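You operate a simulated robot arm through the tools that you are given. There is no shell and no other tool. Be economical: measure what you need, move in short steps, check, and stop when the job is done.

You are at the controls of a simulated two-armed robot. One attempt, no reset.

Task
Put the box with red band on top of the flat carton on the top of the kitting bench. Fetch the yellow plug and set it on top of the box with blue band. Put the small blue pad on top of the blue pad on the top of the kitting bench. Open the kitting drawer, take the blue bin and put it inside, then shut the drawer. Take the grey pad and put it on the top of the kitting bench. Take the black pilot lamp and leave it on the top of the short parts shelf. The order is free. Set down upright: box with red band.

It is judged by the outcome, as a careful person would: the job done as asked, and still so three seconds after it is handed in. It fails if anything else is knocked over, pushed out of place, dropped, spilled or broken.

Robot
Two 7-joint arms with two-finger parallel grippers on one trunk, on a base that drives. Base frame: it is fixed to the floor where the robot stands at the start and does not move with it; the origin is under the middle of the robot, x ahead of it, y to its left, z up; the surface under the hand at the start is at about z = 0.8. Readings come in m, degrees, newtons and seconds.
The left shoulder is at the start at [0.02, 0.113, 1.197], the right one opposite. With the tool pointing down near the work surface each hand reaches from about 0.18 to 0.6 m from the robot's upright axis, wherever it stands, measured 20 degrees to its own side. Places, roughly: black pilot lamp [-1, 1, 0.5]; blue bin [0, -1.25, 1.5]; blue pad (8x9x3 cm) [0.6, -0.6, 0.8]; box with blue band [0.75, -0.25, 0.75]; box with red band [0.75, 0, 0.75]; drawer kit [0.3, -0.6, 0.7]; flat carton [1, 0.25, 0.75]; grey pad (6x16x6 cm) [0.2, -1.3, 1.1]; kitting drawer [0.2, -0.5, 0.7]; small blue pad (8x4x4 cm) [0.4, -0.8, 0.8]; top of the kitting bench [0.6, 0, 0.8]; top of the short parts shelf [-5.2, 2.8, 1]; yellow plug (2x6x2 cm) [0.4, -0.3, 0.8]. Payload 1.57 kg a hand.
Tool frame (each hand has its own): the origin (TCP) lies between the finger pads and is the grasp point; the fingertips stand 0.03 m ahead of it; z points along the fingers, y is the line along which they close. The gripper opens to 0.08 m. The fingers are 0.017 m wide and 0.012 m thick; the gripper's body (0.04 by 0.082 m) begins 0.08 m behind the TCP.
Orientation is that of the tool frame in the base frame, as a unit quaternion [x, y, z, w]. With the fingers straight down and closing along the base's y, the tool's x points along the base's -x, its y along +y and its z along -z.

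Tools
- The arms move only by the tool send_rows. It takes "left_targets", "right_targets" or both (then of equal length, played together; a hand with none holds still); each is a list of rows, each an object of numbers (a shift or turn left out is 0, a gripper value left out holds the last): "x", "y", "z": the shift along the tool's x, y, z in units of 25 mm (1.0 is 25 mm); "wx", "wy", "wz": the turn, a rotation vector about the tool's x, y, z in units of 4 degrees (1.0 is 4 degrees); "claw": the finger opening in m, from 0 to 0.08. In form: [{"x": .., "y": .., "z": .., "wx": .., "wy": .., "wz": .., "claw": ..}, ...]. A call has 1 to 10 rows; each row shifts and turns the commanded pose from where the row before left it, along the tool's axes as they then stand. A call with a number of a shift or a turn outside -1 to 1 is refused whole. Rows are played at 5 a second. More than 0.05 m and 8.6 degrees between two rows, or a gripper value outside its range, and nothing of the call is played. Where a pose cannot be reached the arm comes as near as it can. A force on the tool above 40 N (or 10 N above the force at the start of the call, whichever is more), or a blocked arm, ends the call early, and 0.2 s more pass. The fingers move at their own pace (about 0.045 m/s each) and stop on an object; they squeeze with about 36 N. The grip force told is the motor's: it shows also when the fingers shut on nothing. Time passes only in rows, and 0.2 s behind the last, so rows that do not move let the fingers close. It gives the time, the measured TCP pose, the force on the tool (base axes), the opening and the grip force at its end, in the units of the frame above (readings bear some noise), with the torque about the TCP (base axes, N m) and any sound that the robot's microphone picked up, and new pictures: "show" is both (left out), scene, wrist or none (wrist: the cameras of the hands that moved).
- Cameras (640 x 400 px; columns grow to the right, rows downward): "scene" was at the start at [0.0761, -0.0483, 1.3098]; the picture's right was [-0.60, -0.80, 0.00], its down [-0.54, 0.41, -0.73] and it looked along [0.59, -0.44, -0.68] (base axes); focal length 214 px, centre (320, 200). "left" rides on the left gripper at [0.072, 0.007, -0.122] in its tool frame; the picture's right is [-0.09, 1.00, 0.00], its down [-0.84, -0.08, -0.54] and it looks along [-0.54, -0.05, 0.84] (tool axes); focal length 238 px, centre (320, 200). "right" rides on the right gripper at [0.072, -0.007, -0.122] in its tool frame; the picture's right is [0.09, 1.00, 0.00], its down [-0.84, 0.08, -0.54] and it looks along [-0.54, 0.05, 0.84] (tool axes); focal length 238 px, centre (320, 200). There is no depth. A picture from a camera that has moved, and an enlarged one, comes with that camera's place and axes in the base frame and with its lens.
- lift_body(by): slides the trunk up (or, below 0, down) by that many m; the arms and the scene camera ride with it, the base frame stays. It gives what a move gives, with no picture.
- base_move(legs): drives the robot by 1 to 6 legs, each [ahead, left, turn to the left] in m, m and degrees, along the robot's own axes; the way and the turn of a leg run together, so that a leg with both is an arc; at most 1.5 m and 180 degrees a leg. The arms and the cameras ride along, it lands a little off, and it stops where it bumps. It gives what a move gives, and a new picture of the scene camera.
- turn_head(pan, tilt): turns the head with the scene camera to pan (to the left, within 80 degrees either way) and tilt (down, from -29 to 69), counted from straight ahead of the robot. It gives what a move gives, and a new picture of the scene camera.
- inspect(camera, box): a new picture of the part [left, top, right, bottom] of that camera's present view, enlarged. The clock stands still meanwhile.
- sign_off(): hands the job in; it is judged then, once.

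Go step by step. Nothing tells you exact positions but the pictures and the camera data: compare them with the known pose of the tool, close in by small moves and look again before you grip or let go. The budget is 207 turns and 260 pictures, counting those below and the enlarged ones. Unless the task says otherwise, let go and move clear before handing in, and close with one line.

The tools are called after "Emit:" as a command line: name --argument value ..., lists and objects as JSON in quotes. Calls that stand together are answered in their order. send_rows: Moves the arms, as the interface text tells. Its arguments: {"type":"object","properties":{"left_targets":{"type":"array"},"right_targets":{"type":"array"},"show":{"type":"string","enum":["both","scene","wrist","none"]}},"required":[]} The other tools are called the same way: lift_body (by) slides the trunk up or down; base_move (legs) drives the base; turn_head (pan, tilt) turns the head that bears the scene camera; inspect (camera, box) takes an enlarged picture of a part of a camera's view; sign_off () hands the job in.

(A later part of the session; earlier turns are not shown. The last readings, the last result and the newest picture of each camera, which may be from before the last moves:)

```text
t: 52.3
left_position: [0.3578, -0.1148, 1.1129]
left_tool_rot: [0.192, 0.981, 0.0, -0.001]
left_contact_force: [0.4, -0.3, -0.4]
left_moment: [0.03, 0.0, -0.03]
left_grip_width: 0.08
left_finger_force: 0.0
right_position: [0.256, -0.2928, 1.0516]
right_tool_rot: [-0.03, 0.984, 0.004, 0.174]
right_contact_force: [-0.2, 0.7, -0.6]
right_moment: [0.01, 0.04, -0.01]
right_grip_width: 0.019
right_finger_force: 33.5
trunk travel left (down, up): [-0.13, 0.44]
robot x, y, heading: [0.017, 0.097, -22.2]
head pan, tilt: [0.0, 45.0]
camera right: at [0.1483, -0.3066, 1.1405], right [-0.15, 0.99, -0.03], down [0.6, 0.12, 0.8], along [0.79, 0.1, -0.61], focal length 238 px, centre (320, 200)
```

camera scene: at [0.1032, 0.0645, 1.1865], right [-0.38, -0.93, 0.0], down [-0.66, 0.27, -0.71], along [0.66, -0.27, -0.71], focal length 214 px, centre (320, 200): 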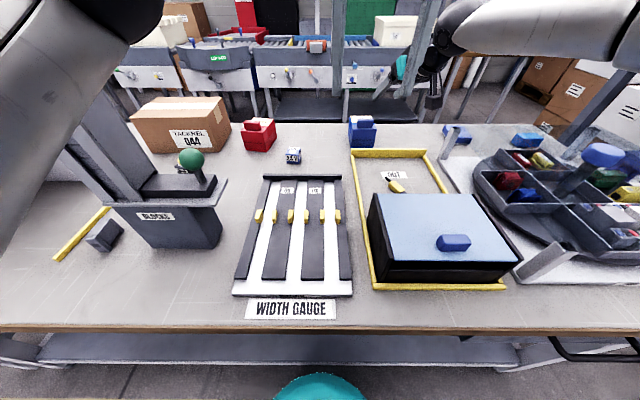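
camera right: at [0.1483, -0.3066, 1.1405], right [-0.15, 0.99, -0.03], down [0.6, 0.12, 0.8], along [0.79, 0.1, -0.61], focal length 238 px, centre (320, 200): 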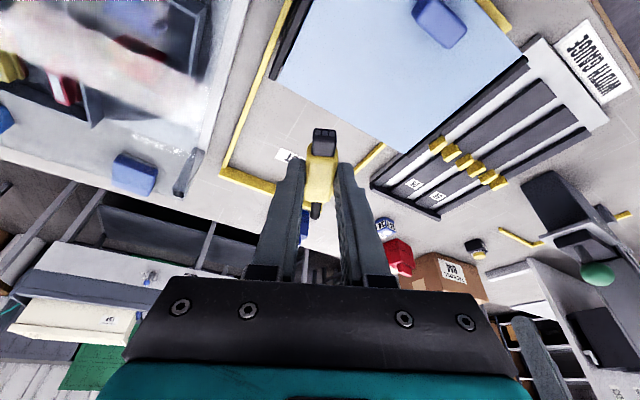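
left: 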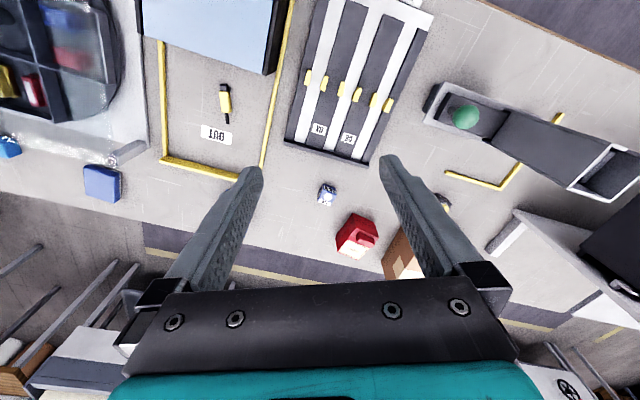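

Now I'll raise the trunk, back away and strafe left to scout the route round the neighbouring table.

Emit:
lift_body --by 0.12

Emit:
base_move --legs '[[-0.42, 0, 0], [0, 1.4, 0]]'

Emit:
turn_head --pan 20 --tilt 20

Emit:
turn_head --pan 75 --tilt 20

```text
t: 53.8
left_position: [0.359, -0.1156, 1.2323]
left_tool_rot: [0.192, 0.981, -0.001, 0.0]
left_contact_force: [-0.5, 0.4, 0.3]
left_moment: [-0.01, 0.0, -0.02]
left_grip_width: 0.0801
left_finger_force: 0.0
right_position: [0.2581, -0.2934, 1.1706]
right_tool_rot: [-0.03, 0.984, 0.003, 0.174]
right_contact_force: [0.7, -0.2, 0.1]
right_moment: [0.01, 0.0, -0.02]
right_grip_width: 0.0187
right_finger_force: 33.1
trunk travel left (down, up): [-0.25, 0.32]
robot x, y, heading: [0.0185, 0.0988, -22.1]
head pan, tilt: [0.0, 45.0]
```

```text
t: 62.9
left_position: [0.4901, 1.3379, 1.2325]
left_tool_rot: [0.189, 0.982, 0.0, 0.0]
left_contact_force: [-0.1, -0.5, 0.7]
left_moment: [-0.01, 0.01, 0.02]
left_grip_width: 0.08
left_finger_force: 0.1
right_position: [0.3897, 1.1596, 1.1708]
right_tool_rot: [-0.034, 0.984, 0.004, 0.173]
right_contact_force: [-0.2, -1.0, -1.0]
right_moment: [-0.01, 0.01, 0.03]
right_grip_width: 0.0188
right_finger_force: 32.9
trunk travel left (down, up): [-0.25, 0.32]
robot x, y, heading: [0.1491, 1.547, -21.8]
head pan, tilt: [0.0, 45.0]
camera scene: at [0.2334, 1.5159, 1.3065], right [-0.37, -0.93, 0.0], down [-0.66, 0.26, -0.71], along [0.66, -0.26, -0.71], focal length 214 px, centre (320, 200)
```

scene: 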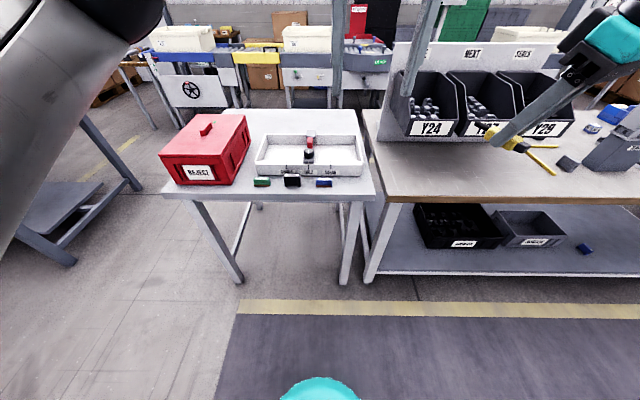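

```text
t: 63.8
left_position: [0.4893, 1.3387, 1.2322]
left_tool_rot: [0.19, 0.982, 0.0, 0.0]
left_contact_force: [0.0, -0.2, 0.0]
left_moment: [0.02, 0.03, 0.01]
left_grip_width: 0.08
left_finger_force: 0.1
right_position: [0.39, 1.1598, 1.1708]
right_tool_rot: [-0.033, 0.984, 0.004, 0.174]
right_contact_force: [0.9, -0.4, 0.5]
right_moment: [-0.01, 0.02, 0.03]
right_grip_width: 0.019
right_finger_force: 33.1
trunk travel left (down, up): [-0.25, 0.32]
robot x, y, heading: [0.1484, 1.5487, -21.7]
head pan, tilt: [20.0, 20.0]
camera scene: at [0.2509, 1.543, 1.3451], right [-0.03, -1.0, 0.0], down [-0.34, 0.01, -0.94], along [0.94, -0.03, -0.34], focal length 214 px, centre (320, 200)
```

scene: 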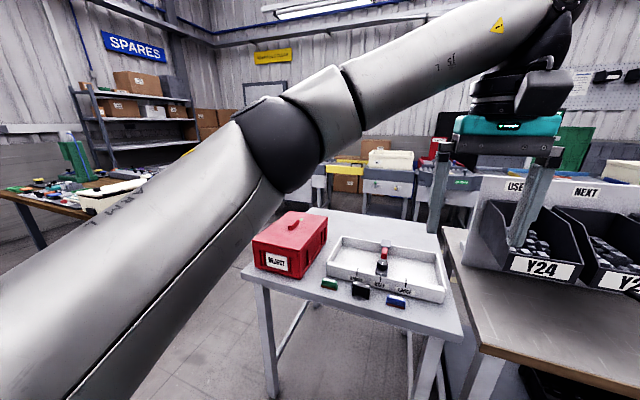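

```text
t: 65.0
left_position: [0.4897, 1.3392, 1.2302]
left_tool_rot: [0.189, 0.982, 0.0, 0.0]
left_contact_force: [0.3, 0.1, -0.4]
left_moment: [0.02, -0.01, 0.01]
left_grip_width: 0.08
left_finger_force: 0.1
right_position: [0.3902, 1.1589, 1.171]
right_tool_rot: [-0.033, 0.984, 0.004, 0.174]
right_contact_force: [0.4, 0.6, 0.3]
right_moment: [0.01, -0.03, 0.01]
right_grip_width: 0.0188
right_finger_force: 33.2
trunk travel left (down, up): [-0.25, 0.32]
robot x, y, heading: [0.1469, 1.5478, -21.6]
head pan, tilt: [75.0, 20.0]
camera scene: at [0.2136, 1.6204, 1.3451], right [0.8, -0.6, 0.0], down [-0.2, -0.27, -0.94], along [0.56, 0.75, -0.34], focal length 214 px, centre (320, 200)
```

scene: 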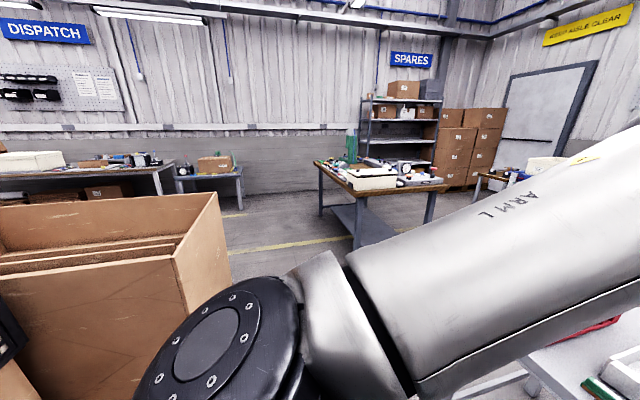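

There's a roughly 1 m wide gap between the REJECT table and the SPARES table. I'll strafe into line with it, staying clear of the big carton behind.

Emit:
base_move --legs '[[0.2, 0, 0], [0, 1.1, 0]]'

Emit:
turn_head --pan 0 --tilt 40

```text
t: 71.9
left_position: [1.0925, 2.2778, 1.2316]
left_tool_rot: [0.197, 0.98, 0.0, 0.0]
left_contact_force: [0.0, 0.7, -0.3]
left_moment: [-0.04, 0.01, 0.01]
left_grip_width: 0.0802
left_finger_force: 0.0
right_position: [0.9896, 2.1004, 1.1707]
right_tool_rot: [-0.025, 0.985, 0.003, 0.173]
right_contact_force: [-1.4, 0.0, 0.3]
right_moment: [0.01, -0.02, 0.01]
right_grip_width: 0.0186
right_finger_force: 33.0
trunk travel left (down, up): [-0.25, 0.32]
robot x, y, heading: [0.7542, 2.4911, -22.9]
head pan, tilt: [75.0, 20.0]
camera scene: at [0.8212, 2.5644, 1.3451], right [0.79, -0.61, 0.0], down [-0.21, -0.27, -0.94], along [0.58, 0.74, -0.34], focal length 214 px, centre (320, 200)
```

scene: 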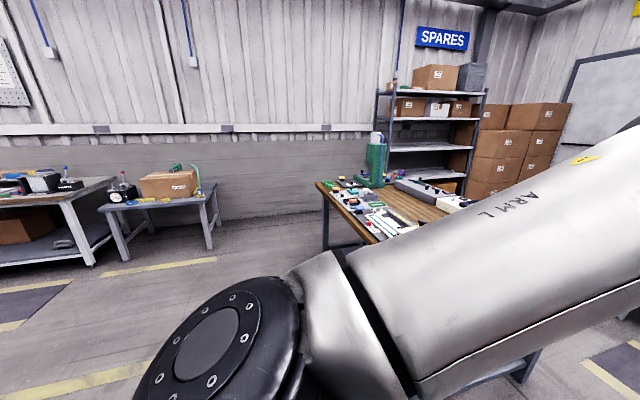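

```text
t: 73.4
left_position: [1.0934, 2.2767, 1.233]
left_tool_rot: [0.198, 0.98, 0.0, 0.001]
left_contact_force: [1.1, -0.4, 0.0]
left_moment: [-0.01, 0.0, 0.02]
left_grip_width: 0.0799
left_finger_force: 0.1
right_position: [0.9893, 2.1002, 1.1707]
right_tool_rot: [-0.025, 0.985, 0.002, 0.173]
right_contact_force: [0.2, -0.1, -0.7]
right_moment: [0.0, 0.01, -0.01]
right_grip_width: 0.0187
right_finger_force: 32.8
trunk travel left (down, up): [-0.25, 0.32]
robot x, y, heading: [0.7582, 2.4891, -22.9]
head pan, tilt: [0.0, 40.0]
camera scene: at [0.8424, 2.4577, 1.3137], right [-0.39, -0.92, 0.0], down [-0.59, 0.25, -0.77], along [0.71, -0.3, -0.64], focal length 214 px, centre (320, 200)
```

scene: 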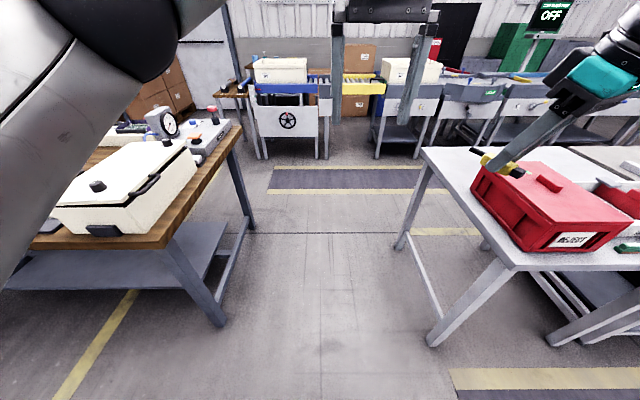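

The gap is centred ahead, about ±0.58 m. I'll drive through it, then turn around to face the bench from behind.

Emit:
base_move --legs '[[1.5, 0, 0], [0.25, 0, 0]]'

Emit:
turn_head --pan -70 --tilt 25

```text
t: 82.3
left_position: [2.746, 1.6174, 1.2317]
left_tool_rot: [0.186, 0.983, 0.0, -0.001]
left_contact_force: [-0.8, -0.3, -0.1]
left_moment: [0.01, 0.02, -0.01]
left_grip_width: 0.0798
left_finger_force: 0.0
right_position: [2.6468, 1.4371, 1.1708]
right_tool_rot: [-0.037, 0.984, 0.005, 0.174]
right_contact_force: [-0.5, 0.2, -0.8]
right_moment: [0.01, 0.03, -0.02]
right_grip_width: 0.0187
right_finger_force: 33.1
trunk travel left (down, up): [-0.25, 0.32]
robot x, y, heading: [2.4019, 1.8273, -21.5]
head pan, tilt: [0.0, 40.0]
camera scene: at [2.4911, 1.7923, 1.3137], right [-0.37, -0.93, 0.0], down [-0.6, 0.24, -0.77], along [0.71, -0.28, -0.64], focal length 214 px, centre (320, 200)
```

scene: 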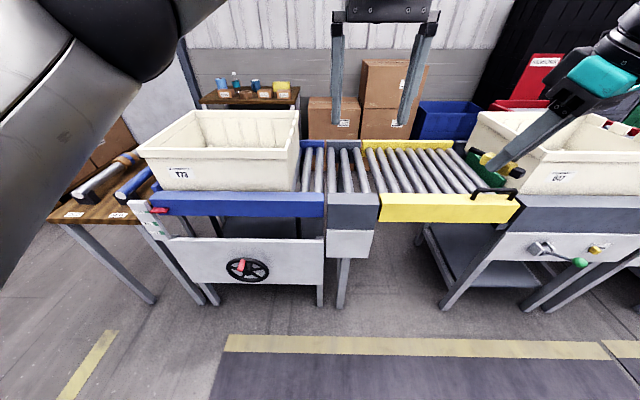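

```text
t: 83.7
left_position: [2.7438, 1.6187, 1.2321]
left_tool_rot: [0.188, 0.982, 0.0, 0.001]
left_contact_force: [-0.2, -0.4, 0.0]
left_moment: [0.0, 0.0, 0.01]
left_grip_width: 0.0801
left_finger_force: 0.1
right_position: [2.6453, 1.4383, 1.1707]
right_tool_rot: [-0.036, 0.984, 0.004, 0.174]
right_contact_force: [0.0, -0.2, -0.5]
right_moment: [0.0, -0.01, -0.02]
right_grip_width: 0.0185
right_finger_force: 32.4
trunk travel left (down, up): [-0.25, 0.32]
robot x, y, heading: [2.4027, 1.8262, -21.5]
head pan, tilt: [-70.0, 25.0]
camera scene: at [2.409, 1.7316, 1.337], right [-1.0, 0.02, 0.0], down [0.01, 0.42, -0.91], along [-0.02, -0.91, -0.42], focal length 214 px, centre (320, 200)
```

scene: 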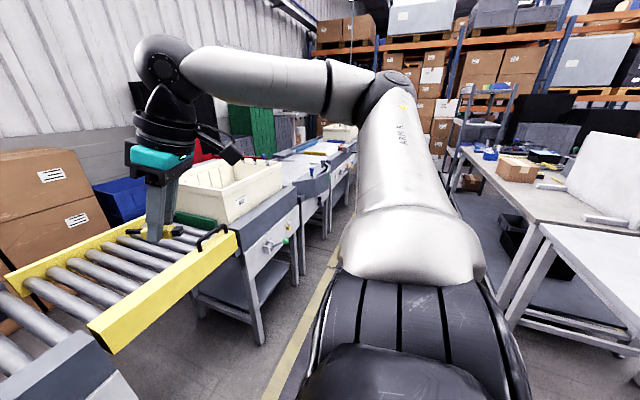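

The corridor between the bench and conveyors is clear, about 1 m wide. I'll turn around and strafe along it to behind the boxes.

Emit:
base_move --legs '[[0, 0, 179.5], [0, 1.3, 0], [0, 1.15, 0]]'

Emit:
turn_head --pan 0 --tilt 45

```text
t: 103.0
left_position: [1.2273, -0.261, 1.2323]
left_tool_rot: [0.986, -0.164, 0.0, 0.0]
left_contact_force: [0.2, 0.0, -0.7]
left_moment: [0.03, 0.01, -0.02]
left_grip_width: 0.0798
left_finger_force: 0.0
right_position: [1.3181, -0.0776, 1.17]
right_tool_rot: [0.983, 0.058, -0.174, 0.009]
right_contact_force: [-0.3, -0.2, -0.8]
right_moment: [-0.01, 0.02, 0.01]
right_grip_width: 0.0189
right_finger_force: 33.0
trunk travel left (down, up): [-0.25, 0.32]
robot x, y, heading: [1.5784, -0.4507, 161.1]
head pan, tilt: [-70.0, 25.0]
camera scene: at [1.5674, -0.3562, 1.3371], right [1.0, 0.02, 0.0], down [0.01, -0.42, -0.91], along [-0.02, 0.91, -0.42], focal length 214 px, centre (320, 200)
```

scene: 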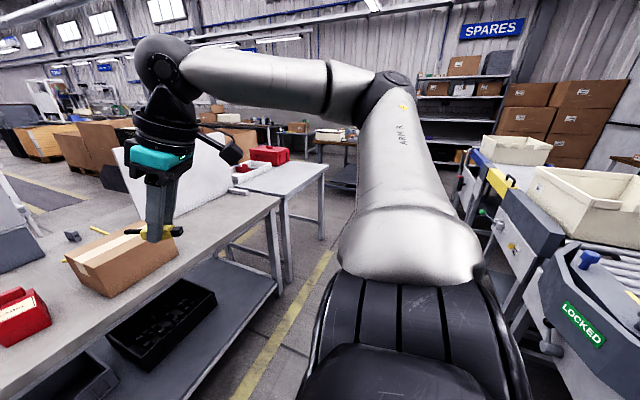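

```text
t: 104.4
left_position: [1.2274, -0.2611, 1.2331]
left_tool_rot: [0.986, -0.165, 0.0, 0.001]
left_contact_force: [-0.5, -0.1, 0.1]
left_moment: [0.01, -0.01, 0.0]
left_grip_width: 0.0802
left_finger_force: 0.0
right_position: [1.3171, -0.0782, 1.1709]
right_tool_rot: [0.983, 0.059, -0.174, 0.009]
right_contact_force: [-0.1, -0.6, 0.5]
right_moment: [-0.05, 0.03, -0.01]
right_grip_width: 0.0186
right_finger_force: 33.0
trunk travel left (down, up): [-0.25, 0.32]
robot x, y, heading: [1.5778, -0.4531, 161.0]
head pan, tilt: [0.0, 45.0]
camera scene: at [1.4924, -0.4217, 1.3065], right [0.32, 0.95, 0.0], down [0.67, -0.23, -0.71], along [-0.67, 0.23, -0.71], focal length 214 px, centre (320, 200)
```

scene: 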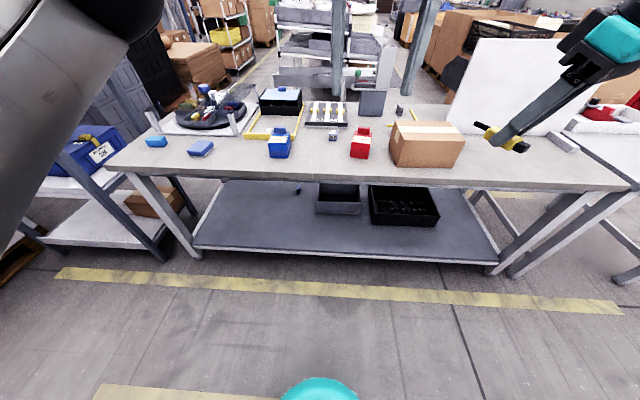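

From behind, everything at the back edge is now close. I'll square up and pull in with the blue box ahead to the right hand's side.

Emit:
base_move --legs '[[0, 0.37, -3], [0.5, 0, 0]]'

Emit:
inspect --camera "scene" --box '[220, 120, 460, 270]'

```text
t: 109.3
left_position: [0.6542, -0.3991, 1.2322]
left_tool_rot: [0.981, -0.196, 0.0, 0.0]
left_contact_force: [-0.2, 0.0, 0.1]
left_moment: [-0.01, -0.01, 0.02]
left_grip_width: 0.0801
left_finger_force: 0.1
right_position: [0.7583, -0.221, 1.1703]
right_tool_rot: [0.984, 0.027, -0.174, 0.003]
right_contact_force: [0.1, -0.5, -0.6]
right_moment: [-0.01, -0.01, 0.0]
right_grip_width: 0.0186
right_finger_force: 33.0
trunk travel left (down, up): [-0.25, 0.32]
robot x, y, heading: [0.9951, -0.6152, 157.5]
head pan, tilt: [0.0, 45.0]
camera scene: at [0.9093, -0.5757, 1.3064], right [0.38, 0.92, 0.0], down [0.65, -0.27, -0.71], along [-0.65, 0.27, -0.71], focal length 214 px, centre (320, 200)
```

scene: 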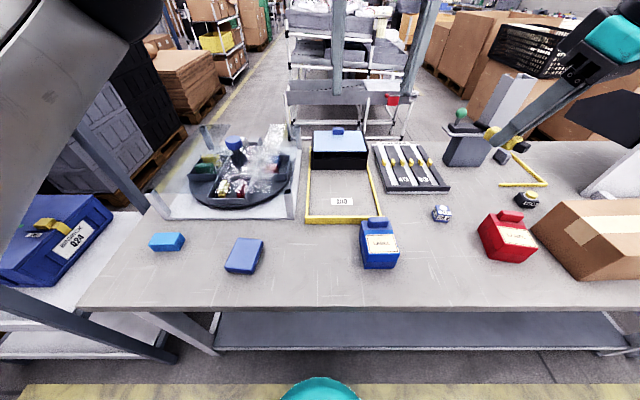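

```text
2.67 times, centred on (340, 195) of scene
camera zoom: at [0.9093, -0.5757, 1.3064], right [0.38, 0.92, 0.0], down [0.65, -0.27, -0.71], along [-0.65, 0.27, -0.71], focal length 572 px, centre (267, 213)
```

zoom: 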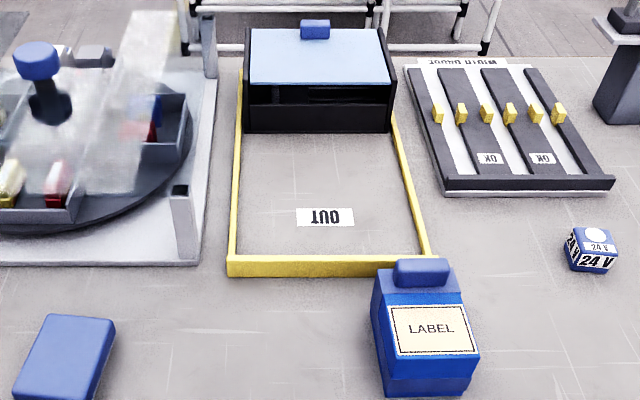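

The blue box top has a flat label area (n≈0.745–0.797) behind a knob; the plug should lie crosswise there. I'll rotate the right hand about vertical to point the plug along the bench.

Emit:
send_rows --right_targets '[{"wz": -0.94, "wx": -0.34}, {"wz": -0.94, "wx": -0.34}, {"wz": -0.94, "wx": -0.34}, {"wz": -0.94, "wx": -0.34}, {"wz": -0.94, "wx": -0.34}, {"wz": -0.94, "wx": -0.34}, {"wz": -0.94, "wx": -0.34}, {"wz": -0.94, "wx": -0.34}, {"wz": -0.94, "wx": -0.34}, {"wz": -0.94, "wx": -0.34}]' --show "none"

Emit:
send_rows --right_targets '[{"wz": -0.94, "wx": -0.34}, {"wz": -0.94, "wx": -0.34}, {"wz": -0.94, "wx": -0.34}, {"wz": -0.94, "wx": -0.34}, {"wz": -0.94, "wx": -0.34}, {"wz": -0.94, "wx": -0.34}, {"wz": -0.94, "wx": -0.34}]' --show "both"

```text
t: 111.5
left_position: [0.6553, -0.3973, 1.2333]
left_tool_rot: [0.981, -0.196, -0.001, -0.002]
left_contact_force: [0.5, 0.9, -0.7]
left_moment: [0.0, 0.0, 0.01]
left_grip_width: 0.08
left_finger_force: 0.1
right_position: [0.76, -0.2212, 1.1713]
right_tool_rot: [0.916, 0.363, -0.162, 0.062]
right_contact_force: [0.8, -0.4, -0.4]
right_moment: [0.02, 0.0, 0.04]
right_grip_width: 0.0186
right_finger_force: 32.9
trunk travel left (down, up): [-0.25, 0.32]
robot x, y, heading: [0.9921, -0.6133, 157.4]
head pan, tilt: [0.0, 45.0]
```

```text
t: 113.1
left_position: [0.6547, -0.3974, 1.232]
left_tool_rot: [0.981, -0.196, -0.001, -0.001]
left_contact_force: [-0.8, 0.1, 0.7]
left_moment: [0.01, -0.02, 0.02]
left_grip_width: 0.08
left_finger_force: 0.1
right_position: [0.7579, -0.222, 1.171]
right_tool_rot: [0.801, 0.573, -0.141, 0.099]
right_contact_force: [-0.5, -1.3, -0.4]
right_moment: [0.0, -0.01, -0.03]
right_grip_width: 0.019
right_finger_force: 33.3
trunk travel left (down, up): [-0.25, 0.32]
robot x, y, heading: [0.9922, -0.6119, 157.5]
head pan, tilt: [0.0, 45.0]
camera scene: at [0.9096, -0.5759, 1.3065], right [0.38, 0.92, 0.0], down [0.65, -0.27, -0.71], along [-0.65, 0.27, -0.71], focal length 214 px, centre (320, 200)
camera right: at [0.7873, -0.1169, 1.2611], right [0.97, -0.24, -0.03], down [-0.12, -0.6, 0.79], along [-0.21, -0.77, -0.61], focal length 238 px, centre (320, 200)
```

scene: 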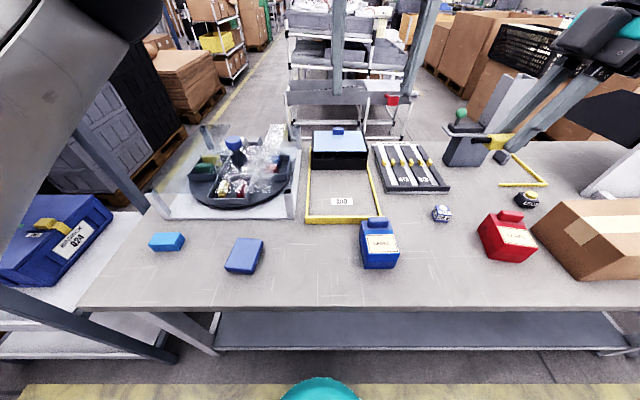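
right: 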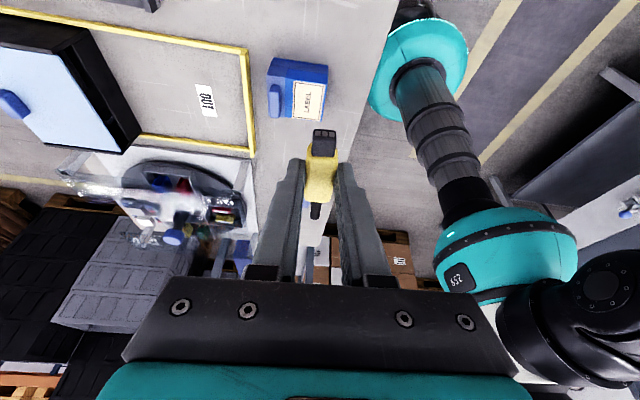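

The rotation worked, and the plug now points along the bench. Next: move over the label area and descend to about 1.0.

Emit:
send_rows --right_targets '[{"z": 0.885, "x": -0.22, "y": -0.062, "wz": 0.82, "wx": 0.3}, {"z": 0.885, "x": -0.22, "y": -0.062, "wz": 0.82, "wx": 0.3}, {"z": 0.885, "x": -0.22, "y": -0.062}, {"z": 0.885, "x": -0.22, "y": -0.062}, {"z": 0.885, "x": -0.22, "y": -0.062}, {"z": 0.885, "x": -0.22, "y": -0.062}, {"z": 0.885, "x": -0.22, "y": -0.062}, {"z": 0.885, "x": -0.22, "y": -0.062}, {"z": 0.885, "x": -0.22, "y": -0.062}]' --show "both"

```text
t: 115.1
left_position: [0.6552, -0.3987, 1.2316]
left_tool_rot: [0.981, -0.196, -0.001, -0.001]
left_contact_force: [-0.5, -0.8, 0.0]
left_moment: [0.05, 0.01, 0.03]
left_grip_width: 0.0799
left_finger_force: 0.1
right_position: [0.6967, -0.3158, 1.0002]
right_tool_rot: [0.835, 0.523, -0.147, 0.088]
right_contact_force: [0.2, 0.7, -0.5]
right_moment: [-0.01, -0.01, 0.03]
right_grip_width: 0.0188
right_finger_force: 32.9
trunk travel left (down, up): [-0.25, 0.32]
robot x, y, heading: [0.9944, -0.6119, 157.6]
head pan, tilt: [0.0, 45.0]
camera scene: at [0.9094, -0.5759, 1.3064], right [0.38, 0.92, 0.0], down [0.65, -0.27, -0.71], along [-0.65, 0.27, -0.71], focal length 214 px, centre (320, 200)
camera right: at [0.7384, -0.217, 1.0905], right [0.93, -0.36, -0.04], down [-0.19, -0.58, 0.79], along [-0.3, -0.73, -0.61], focal length 238 px, centre (320, 200)
```

scene: 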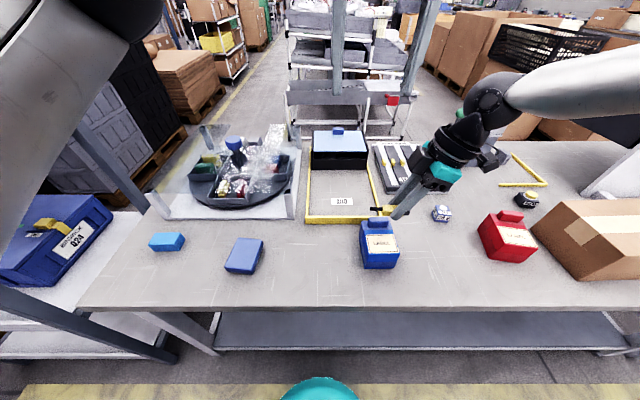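
right: 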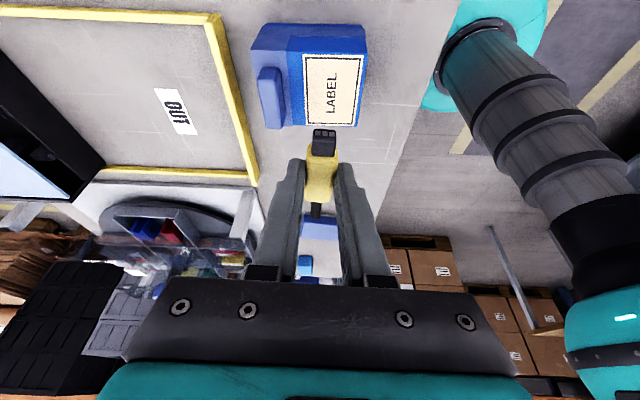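

Well lined up. Descending to just above the label, then seeking contact.

Emit:
send_rows --right_targets '[{"z": 0.85, "x": 0.24, "y": 0.3}, {"z": 0.85, "x": 0.24}, {"z": 0.85, "x": 0.24}, {"z": 0.7, "x": 0.24}, {}]' --show "wrist"

```text
t: 116.3
left_position: [0.6543, -0.3989, 1.2317]
left_tool_rot: [0.981, -0.196, -0.001, 0.0]
left_contact_force: [0.0, 1.0, 0.3]
left_moment: [0.03, 0.02, -0.03]
left_grip_width: 0.0801
left_finger_force: 0.2
right_position: [0.7014, -0.327, 0.9172]
right_tool_rot: [0.834, 0.524, -0.148, 0.089]
right_contact_force: [0.1, -1.0, 0.2]
right_moment: [-0.02, -0.03, 0.03]
right_grip_width: 0.019
right_finger_force: 33.0
trunk travel left (down, up): [-0.25, 0.32]
robot x, y, heading: [0.9964, -0.6119, 157.6]
head pan, tilt: [0.0, 45.0]
camera right: at [0.7429, -0.2264, 1.0065], right [0.93, -0.36, -0.04], down [-0.19, -0.58, 0.79], along [-0.3, -0.73, -0.61], focal length 238 px, centre (320, 200)
```

right: 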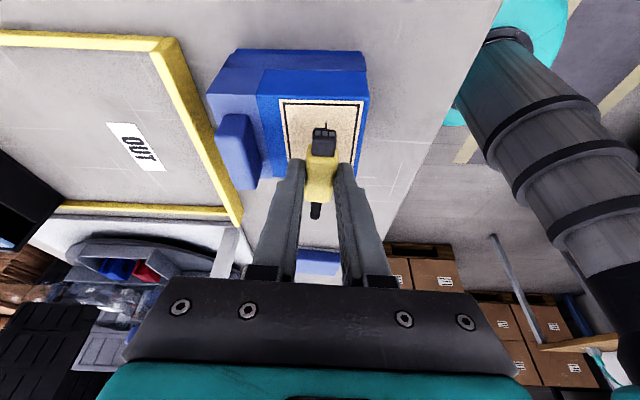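

Plug is centred over the label. Seeking contact in small steps.

Emit:
send_rows --right_targets '[{"z": 0.19, "x": 0.07}, {"z": 0.15, "x": 0.055}, {"z": 0.11, "x": 0.04}, {}]' --show "none"

```text
t: 117.3
left_position: [0.6552, -0.3996, 1.2321]
left_tool_rot: [0.981, -0.196, -0.001, -0.001]
left_contact_force: [-0.4, -0.3, -0.1]
left_moment: [0.02, 0.02, -0.01]
left_grip_width: 0.0804
left_finger_force: 0.1
right_position: [0.701, -0.3281, 0.9048]
right_tool_rot: [0.835, 0.523, -0.146, 0.09]
right_contact_force: [0.2, -0.7, 0.1]
right_moment: [-0.02, 0.03, -0.03]
right_grip_width: 0.019
right_finger_force: 33.0
trunk travel left (down, up): [-0.25, 0.32]
robot x, y, heading: [0.9964, -0.6107, 157.7]
head pan, tilt: [0.0, 45.0]
```

Emit:
send_rows --right_targets '[{"z": 0.13, "x": 0.047}, {}, {"z": 0.13, "x": 0.047}, {}]' --show "wrist"

```text
t: 118.3
left_position: [0.6571, -0.3993, 1.2322]
left_tool_rot: [0.981, -0.196, -0.001, 0.0]
left_contact_force: [-0.8, 0.4, -0.2]
left_moment: [0.01, 0.0, 0.02]
left_grip_width: 0.0799
left_finger_force: 0.1
right_position: [0.7003, -0.3261, 0.9018]
right_tool_rot: [0.834, 0.523, -0.15, 0.088]
right_contact_force: [6.1, 1.9, 13.4]
right_moment: [-0.1, -0.33, 0.07]
right_grip_width: 0.0187
right_finger_force: 33.3
trunk travel left (down, up): [-0.25, 0.32]
robot x, y, heading: [0.9911, -0.6115, 157.5]
head pan, tilt: [0.0, 45.0]
stopped in row 4 (right hand): the force on the tool passed its limit at 41 N (the readings are from after the stop); the commanded pose is now the measured one
camera right: at [0.7419, -0.2263, 0.9906], right [0.93, -0.36, -0.04], down [-0.18, -0.58, 0.8], along [-0.31, -0.73, -0.6], focal length 238 px, centre (320, 200)
```

right: 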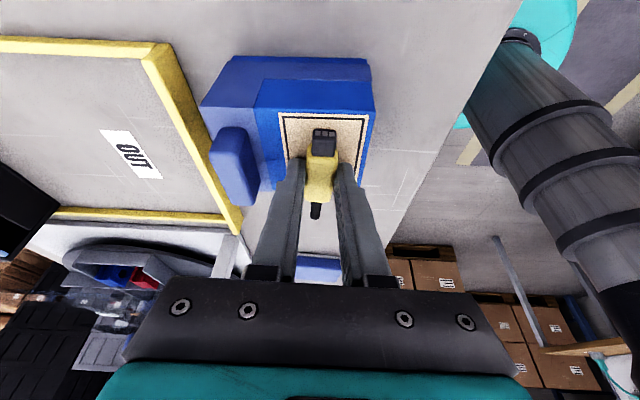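

Contact made. I'll ease off, open gently and lift straight up.

Emit:
send_rows --right_targets '[{"z": -0.05, "x": -0.018}, {"claw": 0.026}, {}, {"claw": 0.04}, {}, {"z": -0.47, "x": -0.17}, {"z": -0.94, "x": -0.34}, {"z": -0.94, "x": -0.34}, {"z": -0.94, "x": -0.34}]' --show "wrist"

```text
t: 120.3
left_position: [0.6563, -0.3983, 1.2325]
left_tool_rot: [0.981, -0.196, -0.001, 0.0]
left_contact_force: [-0.1, -0.1, 0.9]
left_moment: [-0.02, -0.02, 0.03]
left_grip_width: 0.0801
left_finger_force: 0.0
right_position: [0.703, -0.328, 0.9882]
right_tool_rot: [0.835, 0.523, -0.148, 0.088]
right_contact_force: [0.1, -0.3, 0.0]
right_moment: [0.02, -0.02, -0.01]
right_grip_width: 0.0399
right_finger_force: 0.0
trunk travel left (down, up): [-0.25, 0.32]
robot x, y, heading: [0.9951, -0.6138, 157.4]
head pan, tilt: [0.0, 45.0]
camera right: at [0.7445, -0.2263, 1.0774], right [0.93, -0.36, -0.04], down [-0.19, -0.58, 0.79], along [-0.31, -0.73, -0.61], focal length 238 px, centre (320, 200)
```

right: 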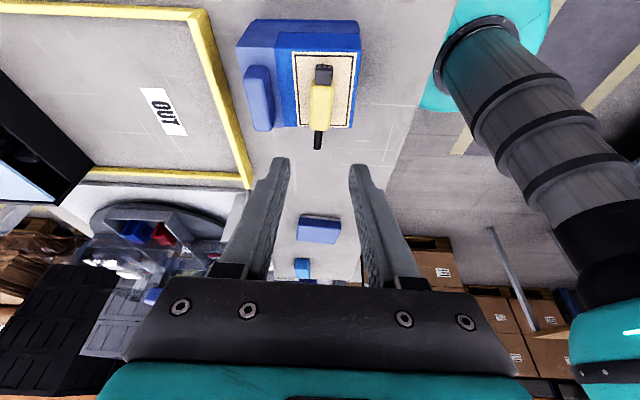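

The plug rests on the box. Next the small blue pad with the left arm; I'll check left-side clearance to the shelf before strafing.

Emit:
turn_head --pan 65 --tilt 15

```text
t: 121.7
left_position: [0.6559, -0.3972, 1.232]
left_tool_rot: [0.981, -0.196, 0.0, 0.0]
left_contact_force: [-0.8, -0.1, -0.8]
left_moment: [-0.02, 0.01, 0.01]
left_grip_width: 0.0796
left_finger_force: 0.1
right_position: [0.7014, -0.3265, 0.9872]
right_tool_rot: [0.835, 0.523, -0.149, 0.089]
right_contact_force: [0.2, -0.3, 0.2]
right_moment: [0.0, 0.02, 0.04]
right_grip_width: 0.0401
right_finger_force: 0.1
trunk travel left (down, up): [-0.25, 0.32]
robot x, y, heading: [0.992, -0.6114, 157.1]
head pan, tilt: [65.0, 15.0]
camera scene: at [0.916, -0.67, 1.3533], right [-0.67, 0.74, 0.0], down [0.19, 0.17, -0.97], along [-0.71, -0.65, -0.26], focal length 214 px, centre (320, 200)
```

scene: 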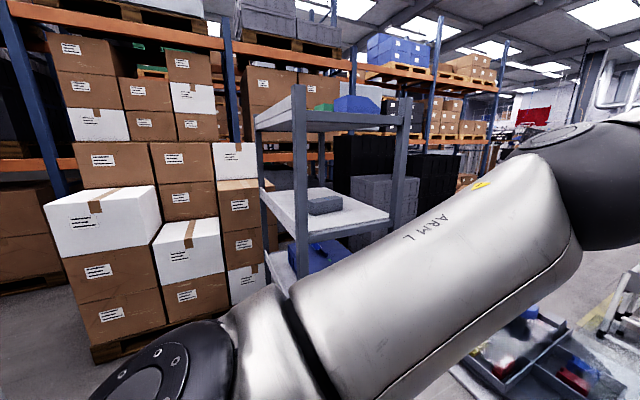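

The shelf post is at e≈-1.1, so a 0.2 m strafe is safe. I'll raise the right hand out of the way a bit and strafe left.

Emit:
base_move --legs '[[0.0, 0.2, 0]]'

Emit:
turn_head --pan 0 --tilt 50

Emit:
inspect --camera "scene" --box '[160, 150, 400, 300]'

```text
t: 123.3
left_position: [0.5767, -0.5877, 1.2323]
left_tool_rot: [0.981, -0.195, -0.001, 0.0]
left_contact_force: [-0.1, 0.0, 0.4]
left_moment: [0.01, 0.0, -0.01]
left_grip_width: 0.08
left_finger_force: 0.0
right_position: [0.624, -0.5157, 0.988]
right_tool_rot: [0.835, 0.523, -0.149, 0.088]
right_contact_force: [1.1, -0.6, 1.3]
right_moment: [-0.01, 0.0, -0.02]
right_grip_width: 0.0399
right_finger_force: 0.0
trunk travel left (down, up): [-0.25, 0.32]
robot x, y, heading: [0.9116, -0.8012, 157.4]
head pan, tilt: [65.0, 15.0]
camera scene: at [0.8378, -0.8594, 1.3532], right [-0.68, 0.74, 0.0], down [0.19, 0.18, -0.97], along [-0.71, -0.65, -0.26], focal length 214 px, centre (320, 200)
```

scene: 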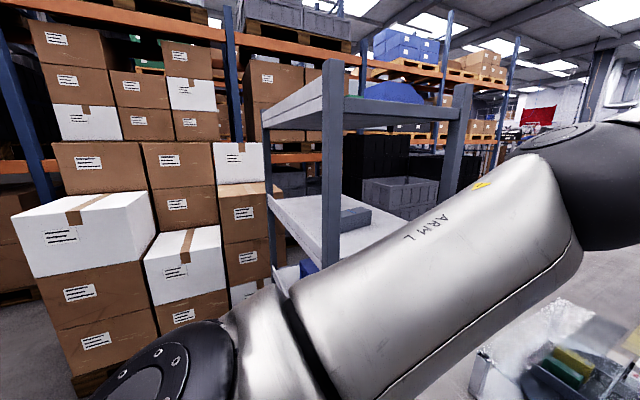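

```text
t: 124.7
left_position: [0.5779, -0.5878, 1.2312]
left_tool_rot: [0.981, -0.196, -0.001, -0.001]
left_contact_force: [0.4, 0.0, -0.4]
left_moment: [0.0, 0.03, 0.02]
left_grip_width: 0.0801
left_finger_force: 0.0
right_position: [0.6223, -0.5156, 0.9877]
right_tool_rot: [0.834, 0.523, -0.15, 0.089]
right_contact_force: [0.5, -0.5, -0.2]
right_moment: [0.02, -0.05, 0.03]
right_grip_width: 0.04
right_finger_force: 0.0
trunk travel left (down, up): [-0.25, 0.32]
robot x, y, heading: [0.9192, -0.8004, 157.5]
head pan, tilt: [0.0, 50.0]
camera scene: at [0.8357, -0.7661, 1.2996], right [0.38, 0.92, 0.0], down [0.71, -0.29, -0.64], along [-0.59, 0.25, -0.77], focal length 214 px, centre (320, 200)
```

scene: 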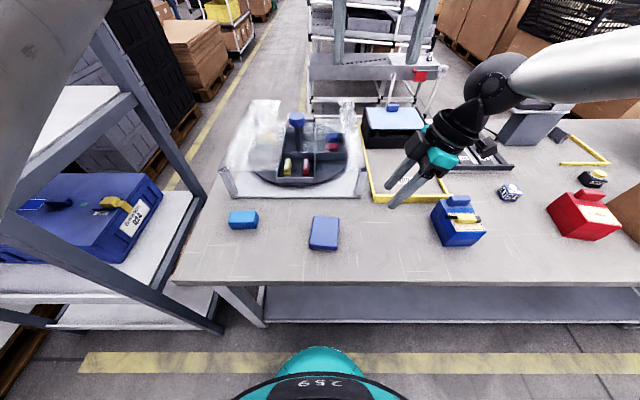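

```text
2.67 times, centred on (280, 225) of scene
camera zoom: at [0.8357, -0.7661, 1.2996], right [0.38, 0.92, 0.0], down [0.71, -0.29, -0.64], along [-0.59, 0.25, -0.77], focal length 572 px, centre (427, 133)
```

zoom: 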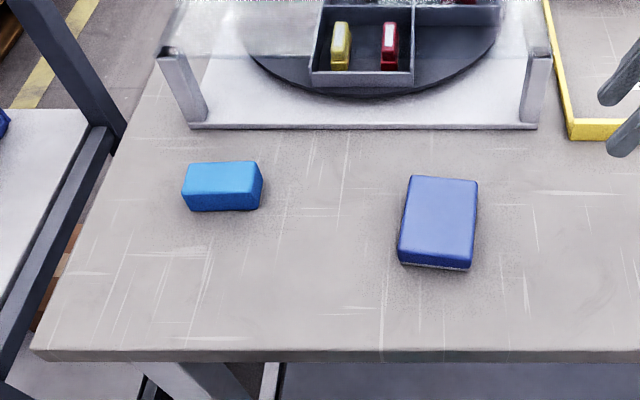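

Both pads are clear: small one near n=0.737, e=-0.596, long side along the bench. I'll bring the left hand over it and turn it ~85° to grip the short side.

Emit:
send_rows --left_targets '[{"y": 1, "x": -0.08, "z": 0.6}, {"y": 1, "x": -0.08, "z": 0.6}, {"y": 1, "x": -0.08, "z": 0.6}, {"y": 1, "x": -0.08, "z": 0.6}, {"y": 1, "x": -0.08, "z": 0.6}, {"y": 1, "x": -0.08, "z": 0.6}, {"y": 1, "x": -0.08, "z": 0.6}, {"y": 1, "x": -0.08, "z": 0.6}, {"y": 1, "x": -0.08, "z": 0.6}, {"y": 1, "x": -0.08, "z": 0.6}]' --show "none"

Emit:
send_rows --left_targets '[{"wz": 1}, {"wz": 1}, {"wz": 1}, {"wz": 1}, {"wz": 1}, {"wz": 1}, {"wz": 1}, {"wz": 1}, {"wz": 1}, {"wz": 1}]' --show "none"

Emit:
send_rows --left_targets '[{"wz": 1}, {"wz": 1}, {"wz": 1}, {"wz": 1}, {"wz": 1}, {"wz": 1}, {"wz": 1}, {"wz": 1}, {"wz": 1}, {"wz": 1}]' --show "wrist"

```text
t: 126.8
left_position: [0.4624, -0.8108, 1.082]
left_tool_rot: [0.981, -0.195, 0.0, 0.0]
left_contact_force: [0.7, 0.2, 0.0]
left_moment: [0.0, 0.03, 0.0]
left_grip_width: 0.0798
left_finger_force: 0.1
right_position: [0.6233, -0.5152, 0.988]
right_tool_rot: [0.834, 0.524, -0.149, 0.088]
right_contact_force: [1.0, 0.5, -0.1]
right_moment: [0.0, 0.01, -0.01]
right_grip_width: 0.0399
right_finger_force: 0.2
trunk travel left (down, up): [-0.25, 0.32]
robot x, y, heading: [0.9146, -0.801, 157.4]
head pan, tilt: [0.0, 50.0]
```

```text
t: 129.1
left_position: [0.4634, -0.8106, 1.0814]
left_tool_rot: [0.855, -0.519, -0.001, 0.0]
left_contact_force: [0.3, 0.6, 0.5]
left_moment: [0.02, 0.0, 0.02]
left_grip_width: 0.0801
left_finger_force: 0.0
right_position: [0.6218, -0.5147, 0.988]
right_tool_rot: [0.834, 0.523, -0.15, 0.089]
right_contact_force: [0.1, -0.4, -0.3]
right_moment: [0.01, -0.02, 0.0]
right_grip_width: 0.04
right_finger_force: 0.1
trunk travel left (down, up): [-0.25, 0.32]
robot x, y, heading: [0.9162, -0.8005, 157.6]
head pan, tilt: [0.0, 50.0]
```

```text
t: 131.2
left_position: [0.4698, -0.8071, 1.062]
left_tool_rot: [0.817, -0.576, -0.001, 0.001]
left_contact_force: [0.8, 0.2, -0.3]
left_moment: [-0.02, 0.03, 0.0]
left_grip_width: 0.0799
left_finger_force: 0.0
left hand out of reach, approached as far as the arm can: row 2, 3, 4, 5, 6, 7, 8, 9, 10
right_position: [0.6226, -0.5145, 0.987]
right_tool_rot: [0.834, 0.524, -0.149, 0.089]
right_contact_force: [0.2, 0.7, 0.5]
right_moment: [0.02, -0.02, -0.01]
right_grip_width: 0.0399
right_finger_force: 0.1
trunk travel left (down, up): [-0.25, 0.32]
robot x, y, heading: [0.9172, -0.8021, 157.7]
head pan, tilt: [0.0, 50.0]
camera left: at [0.4876, -0.8766, 1.1864], right [-0.97, -0.25, 0.0], down [-0.21, 0.81, 0.54], along [-0.14, 0.53, -0.84], focal length 238 px, centre (320, 200)
```

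left: 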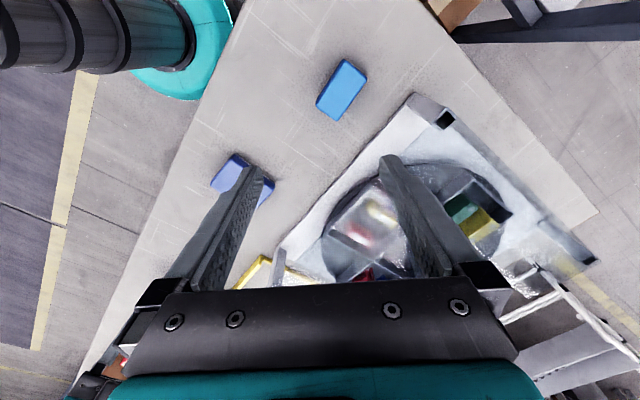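

The left wrist stops at 48° of turn. The right hand already points along the bench, so I'll use it instead: retract the left hand up and back, and strafe a bit further left.

Emit:
send_rows --left_targets '[{"x": 0.57, "y": -0.63, "z": -0.8}, {"x": 0.57, "y": -0.63, "z": -0.8}, {"x": 0.57, "y": -0.63, "z": -0.8}, {"x": 0.57, "y": -0.63, "z": -0.8}, {"x": 0.57, "y": -0.63, "z": -0.8}, {"x": 0.57, "y": -0.63, "z": -0.8}, {"x": 0.57, "y": -0.63, "z": -0.8}, {"x": 0.57, "y": -0.63, "z": -0.8}]' --right_targets '[{"z": -0.94, "x": -0.34}, {"z": -0.94, "x": -0.34}, {"z": -0.94, "x": -0.34, "claw": 0.07}, {}, {}, {}, {}, {}]' --show "none"

Emit:
base_move --legs '[[0, 0.12, 0]]'

```text
t: 133.1
left_position: [0.6297, -0.8722, 1.2247]
left_tool_rot: [0.817, -0.577, 0.0, 0.001]
left_contact_force: [1.6, 0.8, 0.0]
left_moment: [0.01, 0.0, -0.02]
left_grip_width: 0.0801
left_finger_force: 0.0
right_position: [0.6237, -0.5149, 1.0627]
right_tool_rot: [0.834, 0.524, -0.15, 0.088]
right_contact_force: [-0.1, -0.2, -0.1]
right_moment: [0.01, 0.0, 0.02]
right_grip_width: 0.07
right_finger_force: 0.1
trunk travel left (down, up): [-0.25, 0.32]
robot x, y, heading: [0.9126, -0.8032, 157.5]
head pan, tilt: [0.0, 50.0]
```

```text
t: 134.3
left_position: [0.5831, -0.9807, 1.2234]
left_tool_rot: [0.817, -0.577, -0.001, 0.0]
left_contact_force: [0.7, -0.5, -0.5]
left_moment: [0.02, -0.02, 0.0]
left_grip_width: 0.0801
left_finger_force: 0.0
right_position: [0.5781, -0.6243, 1.0621]
right_tool_rot: [0.835, 0.523, -0.148, 0.089]
right_contact_force: [0.8, -0.4, -0.1]
right_moment: [0.03, 0.0, 0.02]
right_grip_width: 0.0702
right_finger_force: 0.1
trunk travel left (down, up): [-0.25, 0.32]
robot x, y, heading: [0.8703, -0.9118, 157.6]
head pan, tilt: [0.0, 50.0]
camera scene: at [0.7901, -0.8763, 1.2996], right [0.38, 0.92, 0.0], down [0.71, -0.29, -0.64], along [-0.59, 0.25, -0.77], focal length 214 px, centre (320, 200)
```

scene: 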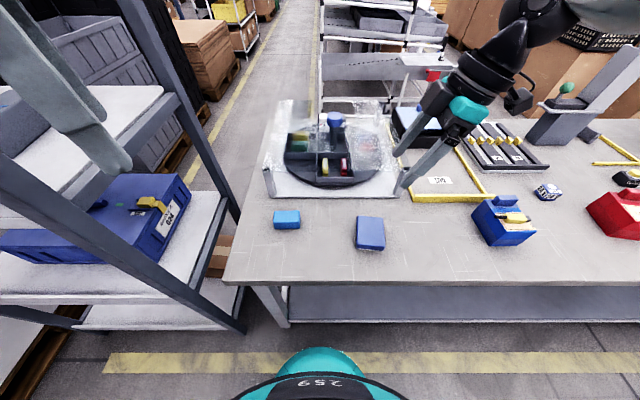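

Emit:
send_rows --right_targets '[{"x": -0.88, "z": 0.32, "y": -0.13}, {"x": -0.88, "z": 0.32, "y": -0.13}, {"x": -0.88, "z": 0.32, "y": -0.13}, {"x": -0.88, "z": 0.32, "y": -0.13}, {"x": -0.88, "z": 0.32, "y": -0.13}, {"x": -0.88, "z": 0.32, "y": -0.13}, {"x": -0.88, "z": 0.32, "y": -0.13}, {"x": -0.88, "z": 0.32, "y": -0.13}, {"x": -0.88, "z": 0.32, "y": -0.13}]' --show "wrist"

```text
t: 136.3
left_position: [0.5827, -0.9798, 1.2248]
left_tool_rot: [0.817, -0.577, 0.0, 0.001]
left_contact_force: [0.1, -0.4, 0.6]
left_moment: [-0.04, -0.03, -0.03]
left_grip_width: 0.0798
left_finger_force: 0.0
right_position: [0.5089, -0.7487, 1.0672]
right_tool_rot: [0.835, 0.523, -0.15, 0.088]
right_contact_force: [-0.3, 0.2, -0.5]
right_moment: [0.03, -0.02, -0.02]
right_grip_width: 0.07
right_finger_force: 0.1
right hand out of reach, approached as far as the arm can: row 7, 8, 9
trunk travel left (down, up): [-0.25, 0.32]
robot x, y, heading: [0.8708, -0.9157, 157.3]
head pan, tilt: [0.0, 50.0]
camera right: at [0.5508, -0.6495, 1.1571], right [0.93, -0.36, -0.04], down [-0.19, -0.58, 0.8], along [-0.31, -0.73, -0.6], focal length 238 px, centre (320, 200)
```

right: 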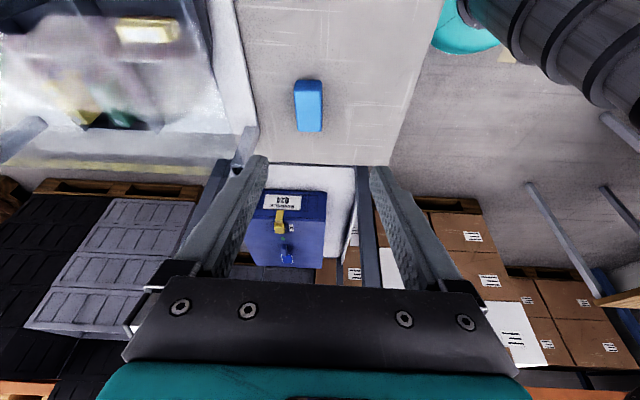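

The hand needs about 9 cm more; the left elbow turns out to be well forward, so a further 0.1 m strafe stays clear of the shelf.

Emit:
base_move --legs '[[0.02, 0.11, 0]]'

Emit:
send_rows --right_targets '[{"z": 0.9, "x": 0.33, "wy": 0.6}, {"z": 0.9, "x": 0.3, "wy": 0.6}, {"z": 0.9, "x": 0.3, "wy": 0.6}, {"z": 0.9, "x": 0.3, "wy": 0.6}, {}]' --show "wrist"

```text
t: 137.6
left_position: [0.5343, -1.0764, 1.2276]
left_tool_rot: [0.811, -0.584, -0.012, 0.007]
left_contact_force: [0.3, 0.0, 0.2]
left_moment: [0.03, 0.02, -0.02]
left_grip_width: 0.0798
left_finger_force: 0.2
right_position: [0.454, -0.8457, 1.0696]
right_tool_rot: [0.834, 0.523, -0.154, 0.087]
right_contact_force: [0.1, -0.1, 1.1]
right_moment: [-0.01, 0.0, 0.0]
right_grip_width: 0.07
right_finger_force: 0.2
trunk travel left (down, up): [-0.25, 0.32]
robot x, y, heading: [0.8125, -1.0081, 157.6]
head pan, tilt: [0.0, 50.0]
stopped in leg 1: the robot was blocked; the commanded pose is now the measured one
camera scene: at [0.7383, -0.9714, 1.2999], right [0.38, 0.92, 0.0], down [0.7, -0.29, -0.65], along [-0.6, 0.25, -0.76], focal length 214 px, centre (320, 200)
```

scene: 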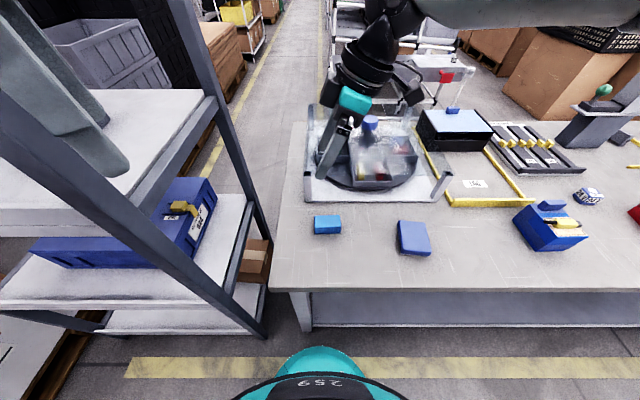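

```text
t: 138.8
left_position: [0.5339, -1.0768, 1.2276]
left_tool_rot: [0.812, -0.583, -0.01, 0.007]
left_contact_force: [0.1, 0.1, 1.2]
left_moment: [0.0, 0.03, -0.03]
left_grip_width: 0.0798
left_finger_force: 0.1
right_position: [0.4892, -0.812, 0.9876]
right_tool_rot: [0.844, 0.529, -0.083, 0.042]
right_contact_force: [1.1, -0.3, -0.3]
right_moment: [0.01, 0.02, 0.04]
right_grip_width: 0.0701
right_finger_force: 0.1
right hand out of reach, approached as far as the arm can: row 1, 2, 3, 4
trunk travel left (down, up): [-0.25, 0.32]
robot x, y, heading: [0.8083, -1.0054, 157.4]
head pan, tilt: [0.0, 50.0]
camera right: at [0.5255, -0.7272, 1.0936], right [0.93, -0.35, -0.03], down [-0.24, -0.69, 0.69], along [-0.27, -0.63, -0.73], focal length 238 px, centre (320, 200)
```

right: 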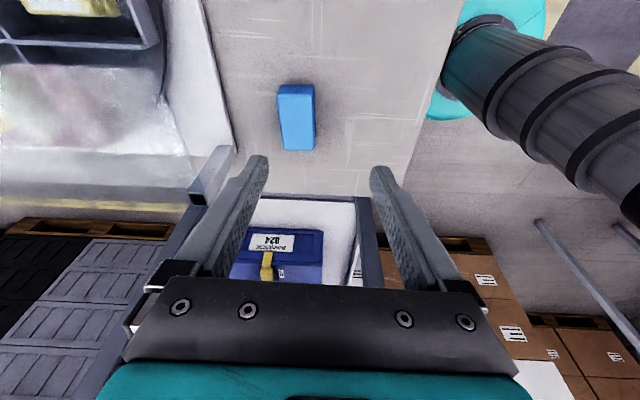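

The base was blocked near the end of that strafe, so my left arm likely touches the shelf. I'll look there before doing more.

Emit:
turn_head --pan 60 --tilt 10

```text
t: 140.1
left_position: [0.5343, -1.077, 1.2272]
left_tool_rot: [0.812, -0.583, -0.011, 0.007]
left_contact_force: [0.0, 0.1, -0.7]
left_moment: [-0.01, -0.01, 0.0]
left_grip_width: 0.08
left_finger_force: 0.1
right_position: [0.4893, -0.8127, 0.988]
right_tool_rot: [0.844, 0.528, -0.084, 0.042]
right_contact_force: [-0.7, -0.2, -0.5]
right_moment: [0.01, -0.03, -0.01]
right_grip_width: 0.07
right_finger_force: 0.1
trunk travel left (down, up): [-0.25, 0.32]
robot x, y, heading: [0.8096, -1.0044, 157.3]
head pan, tilt: [60.0, 10.0]
camera scene: at [0.7371, -1.0577, 1.3619], right [-0.61, 0.79, 0.0], down [0.13, 0.11, -0.99], along [-0.78, -0.6, -0.17], focal length 214 px, centre (320, 200)
```

scene: 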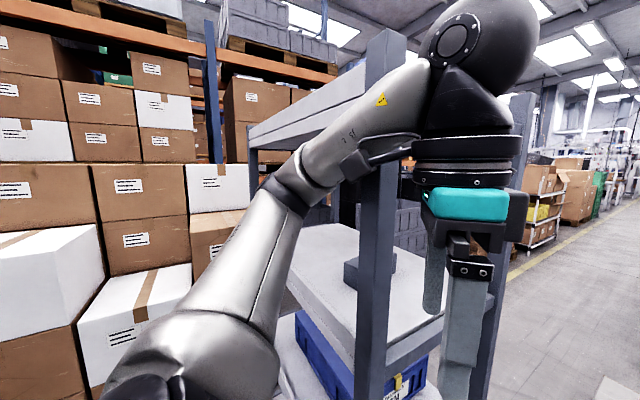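

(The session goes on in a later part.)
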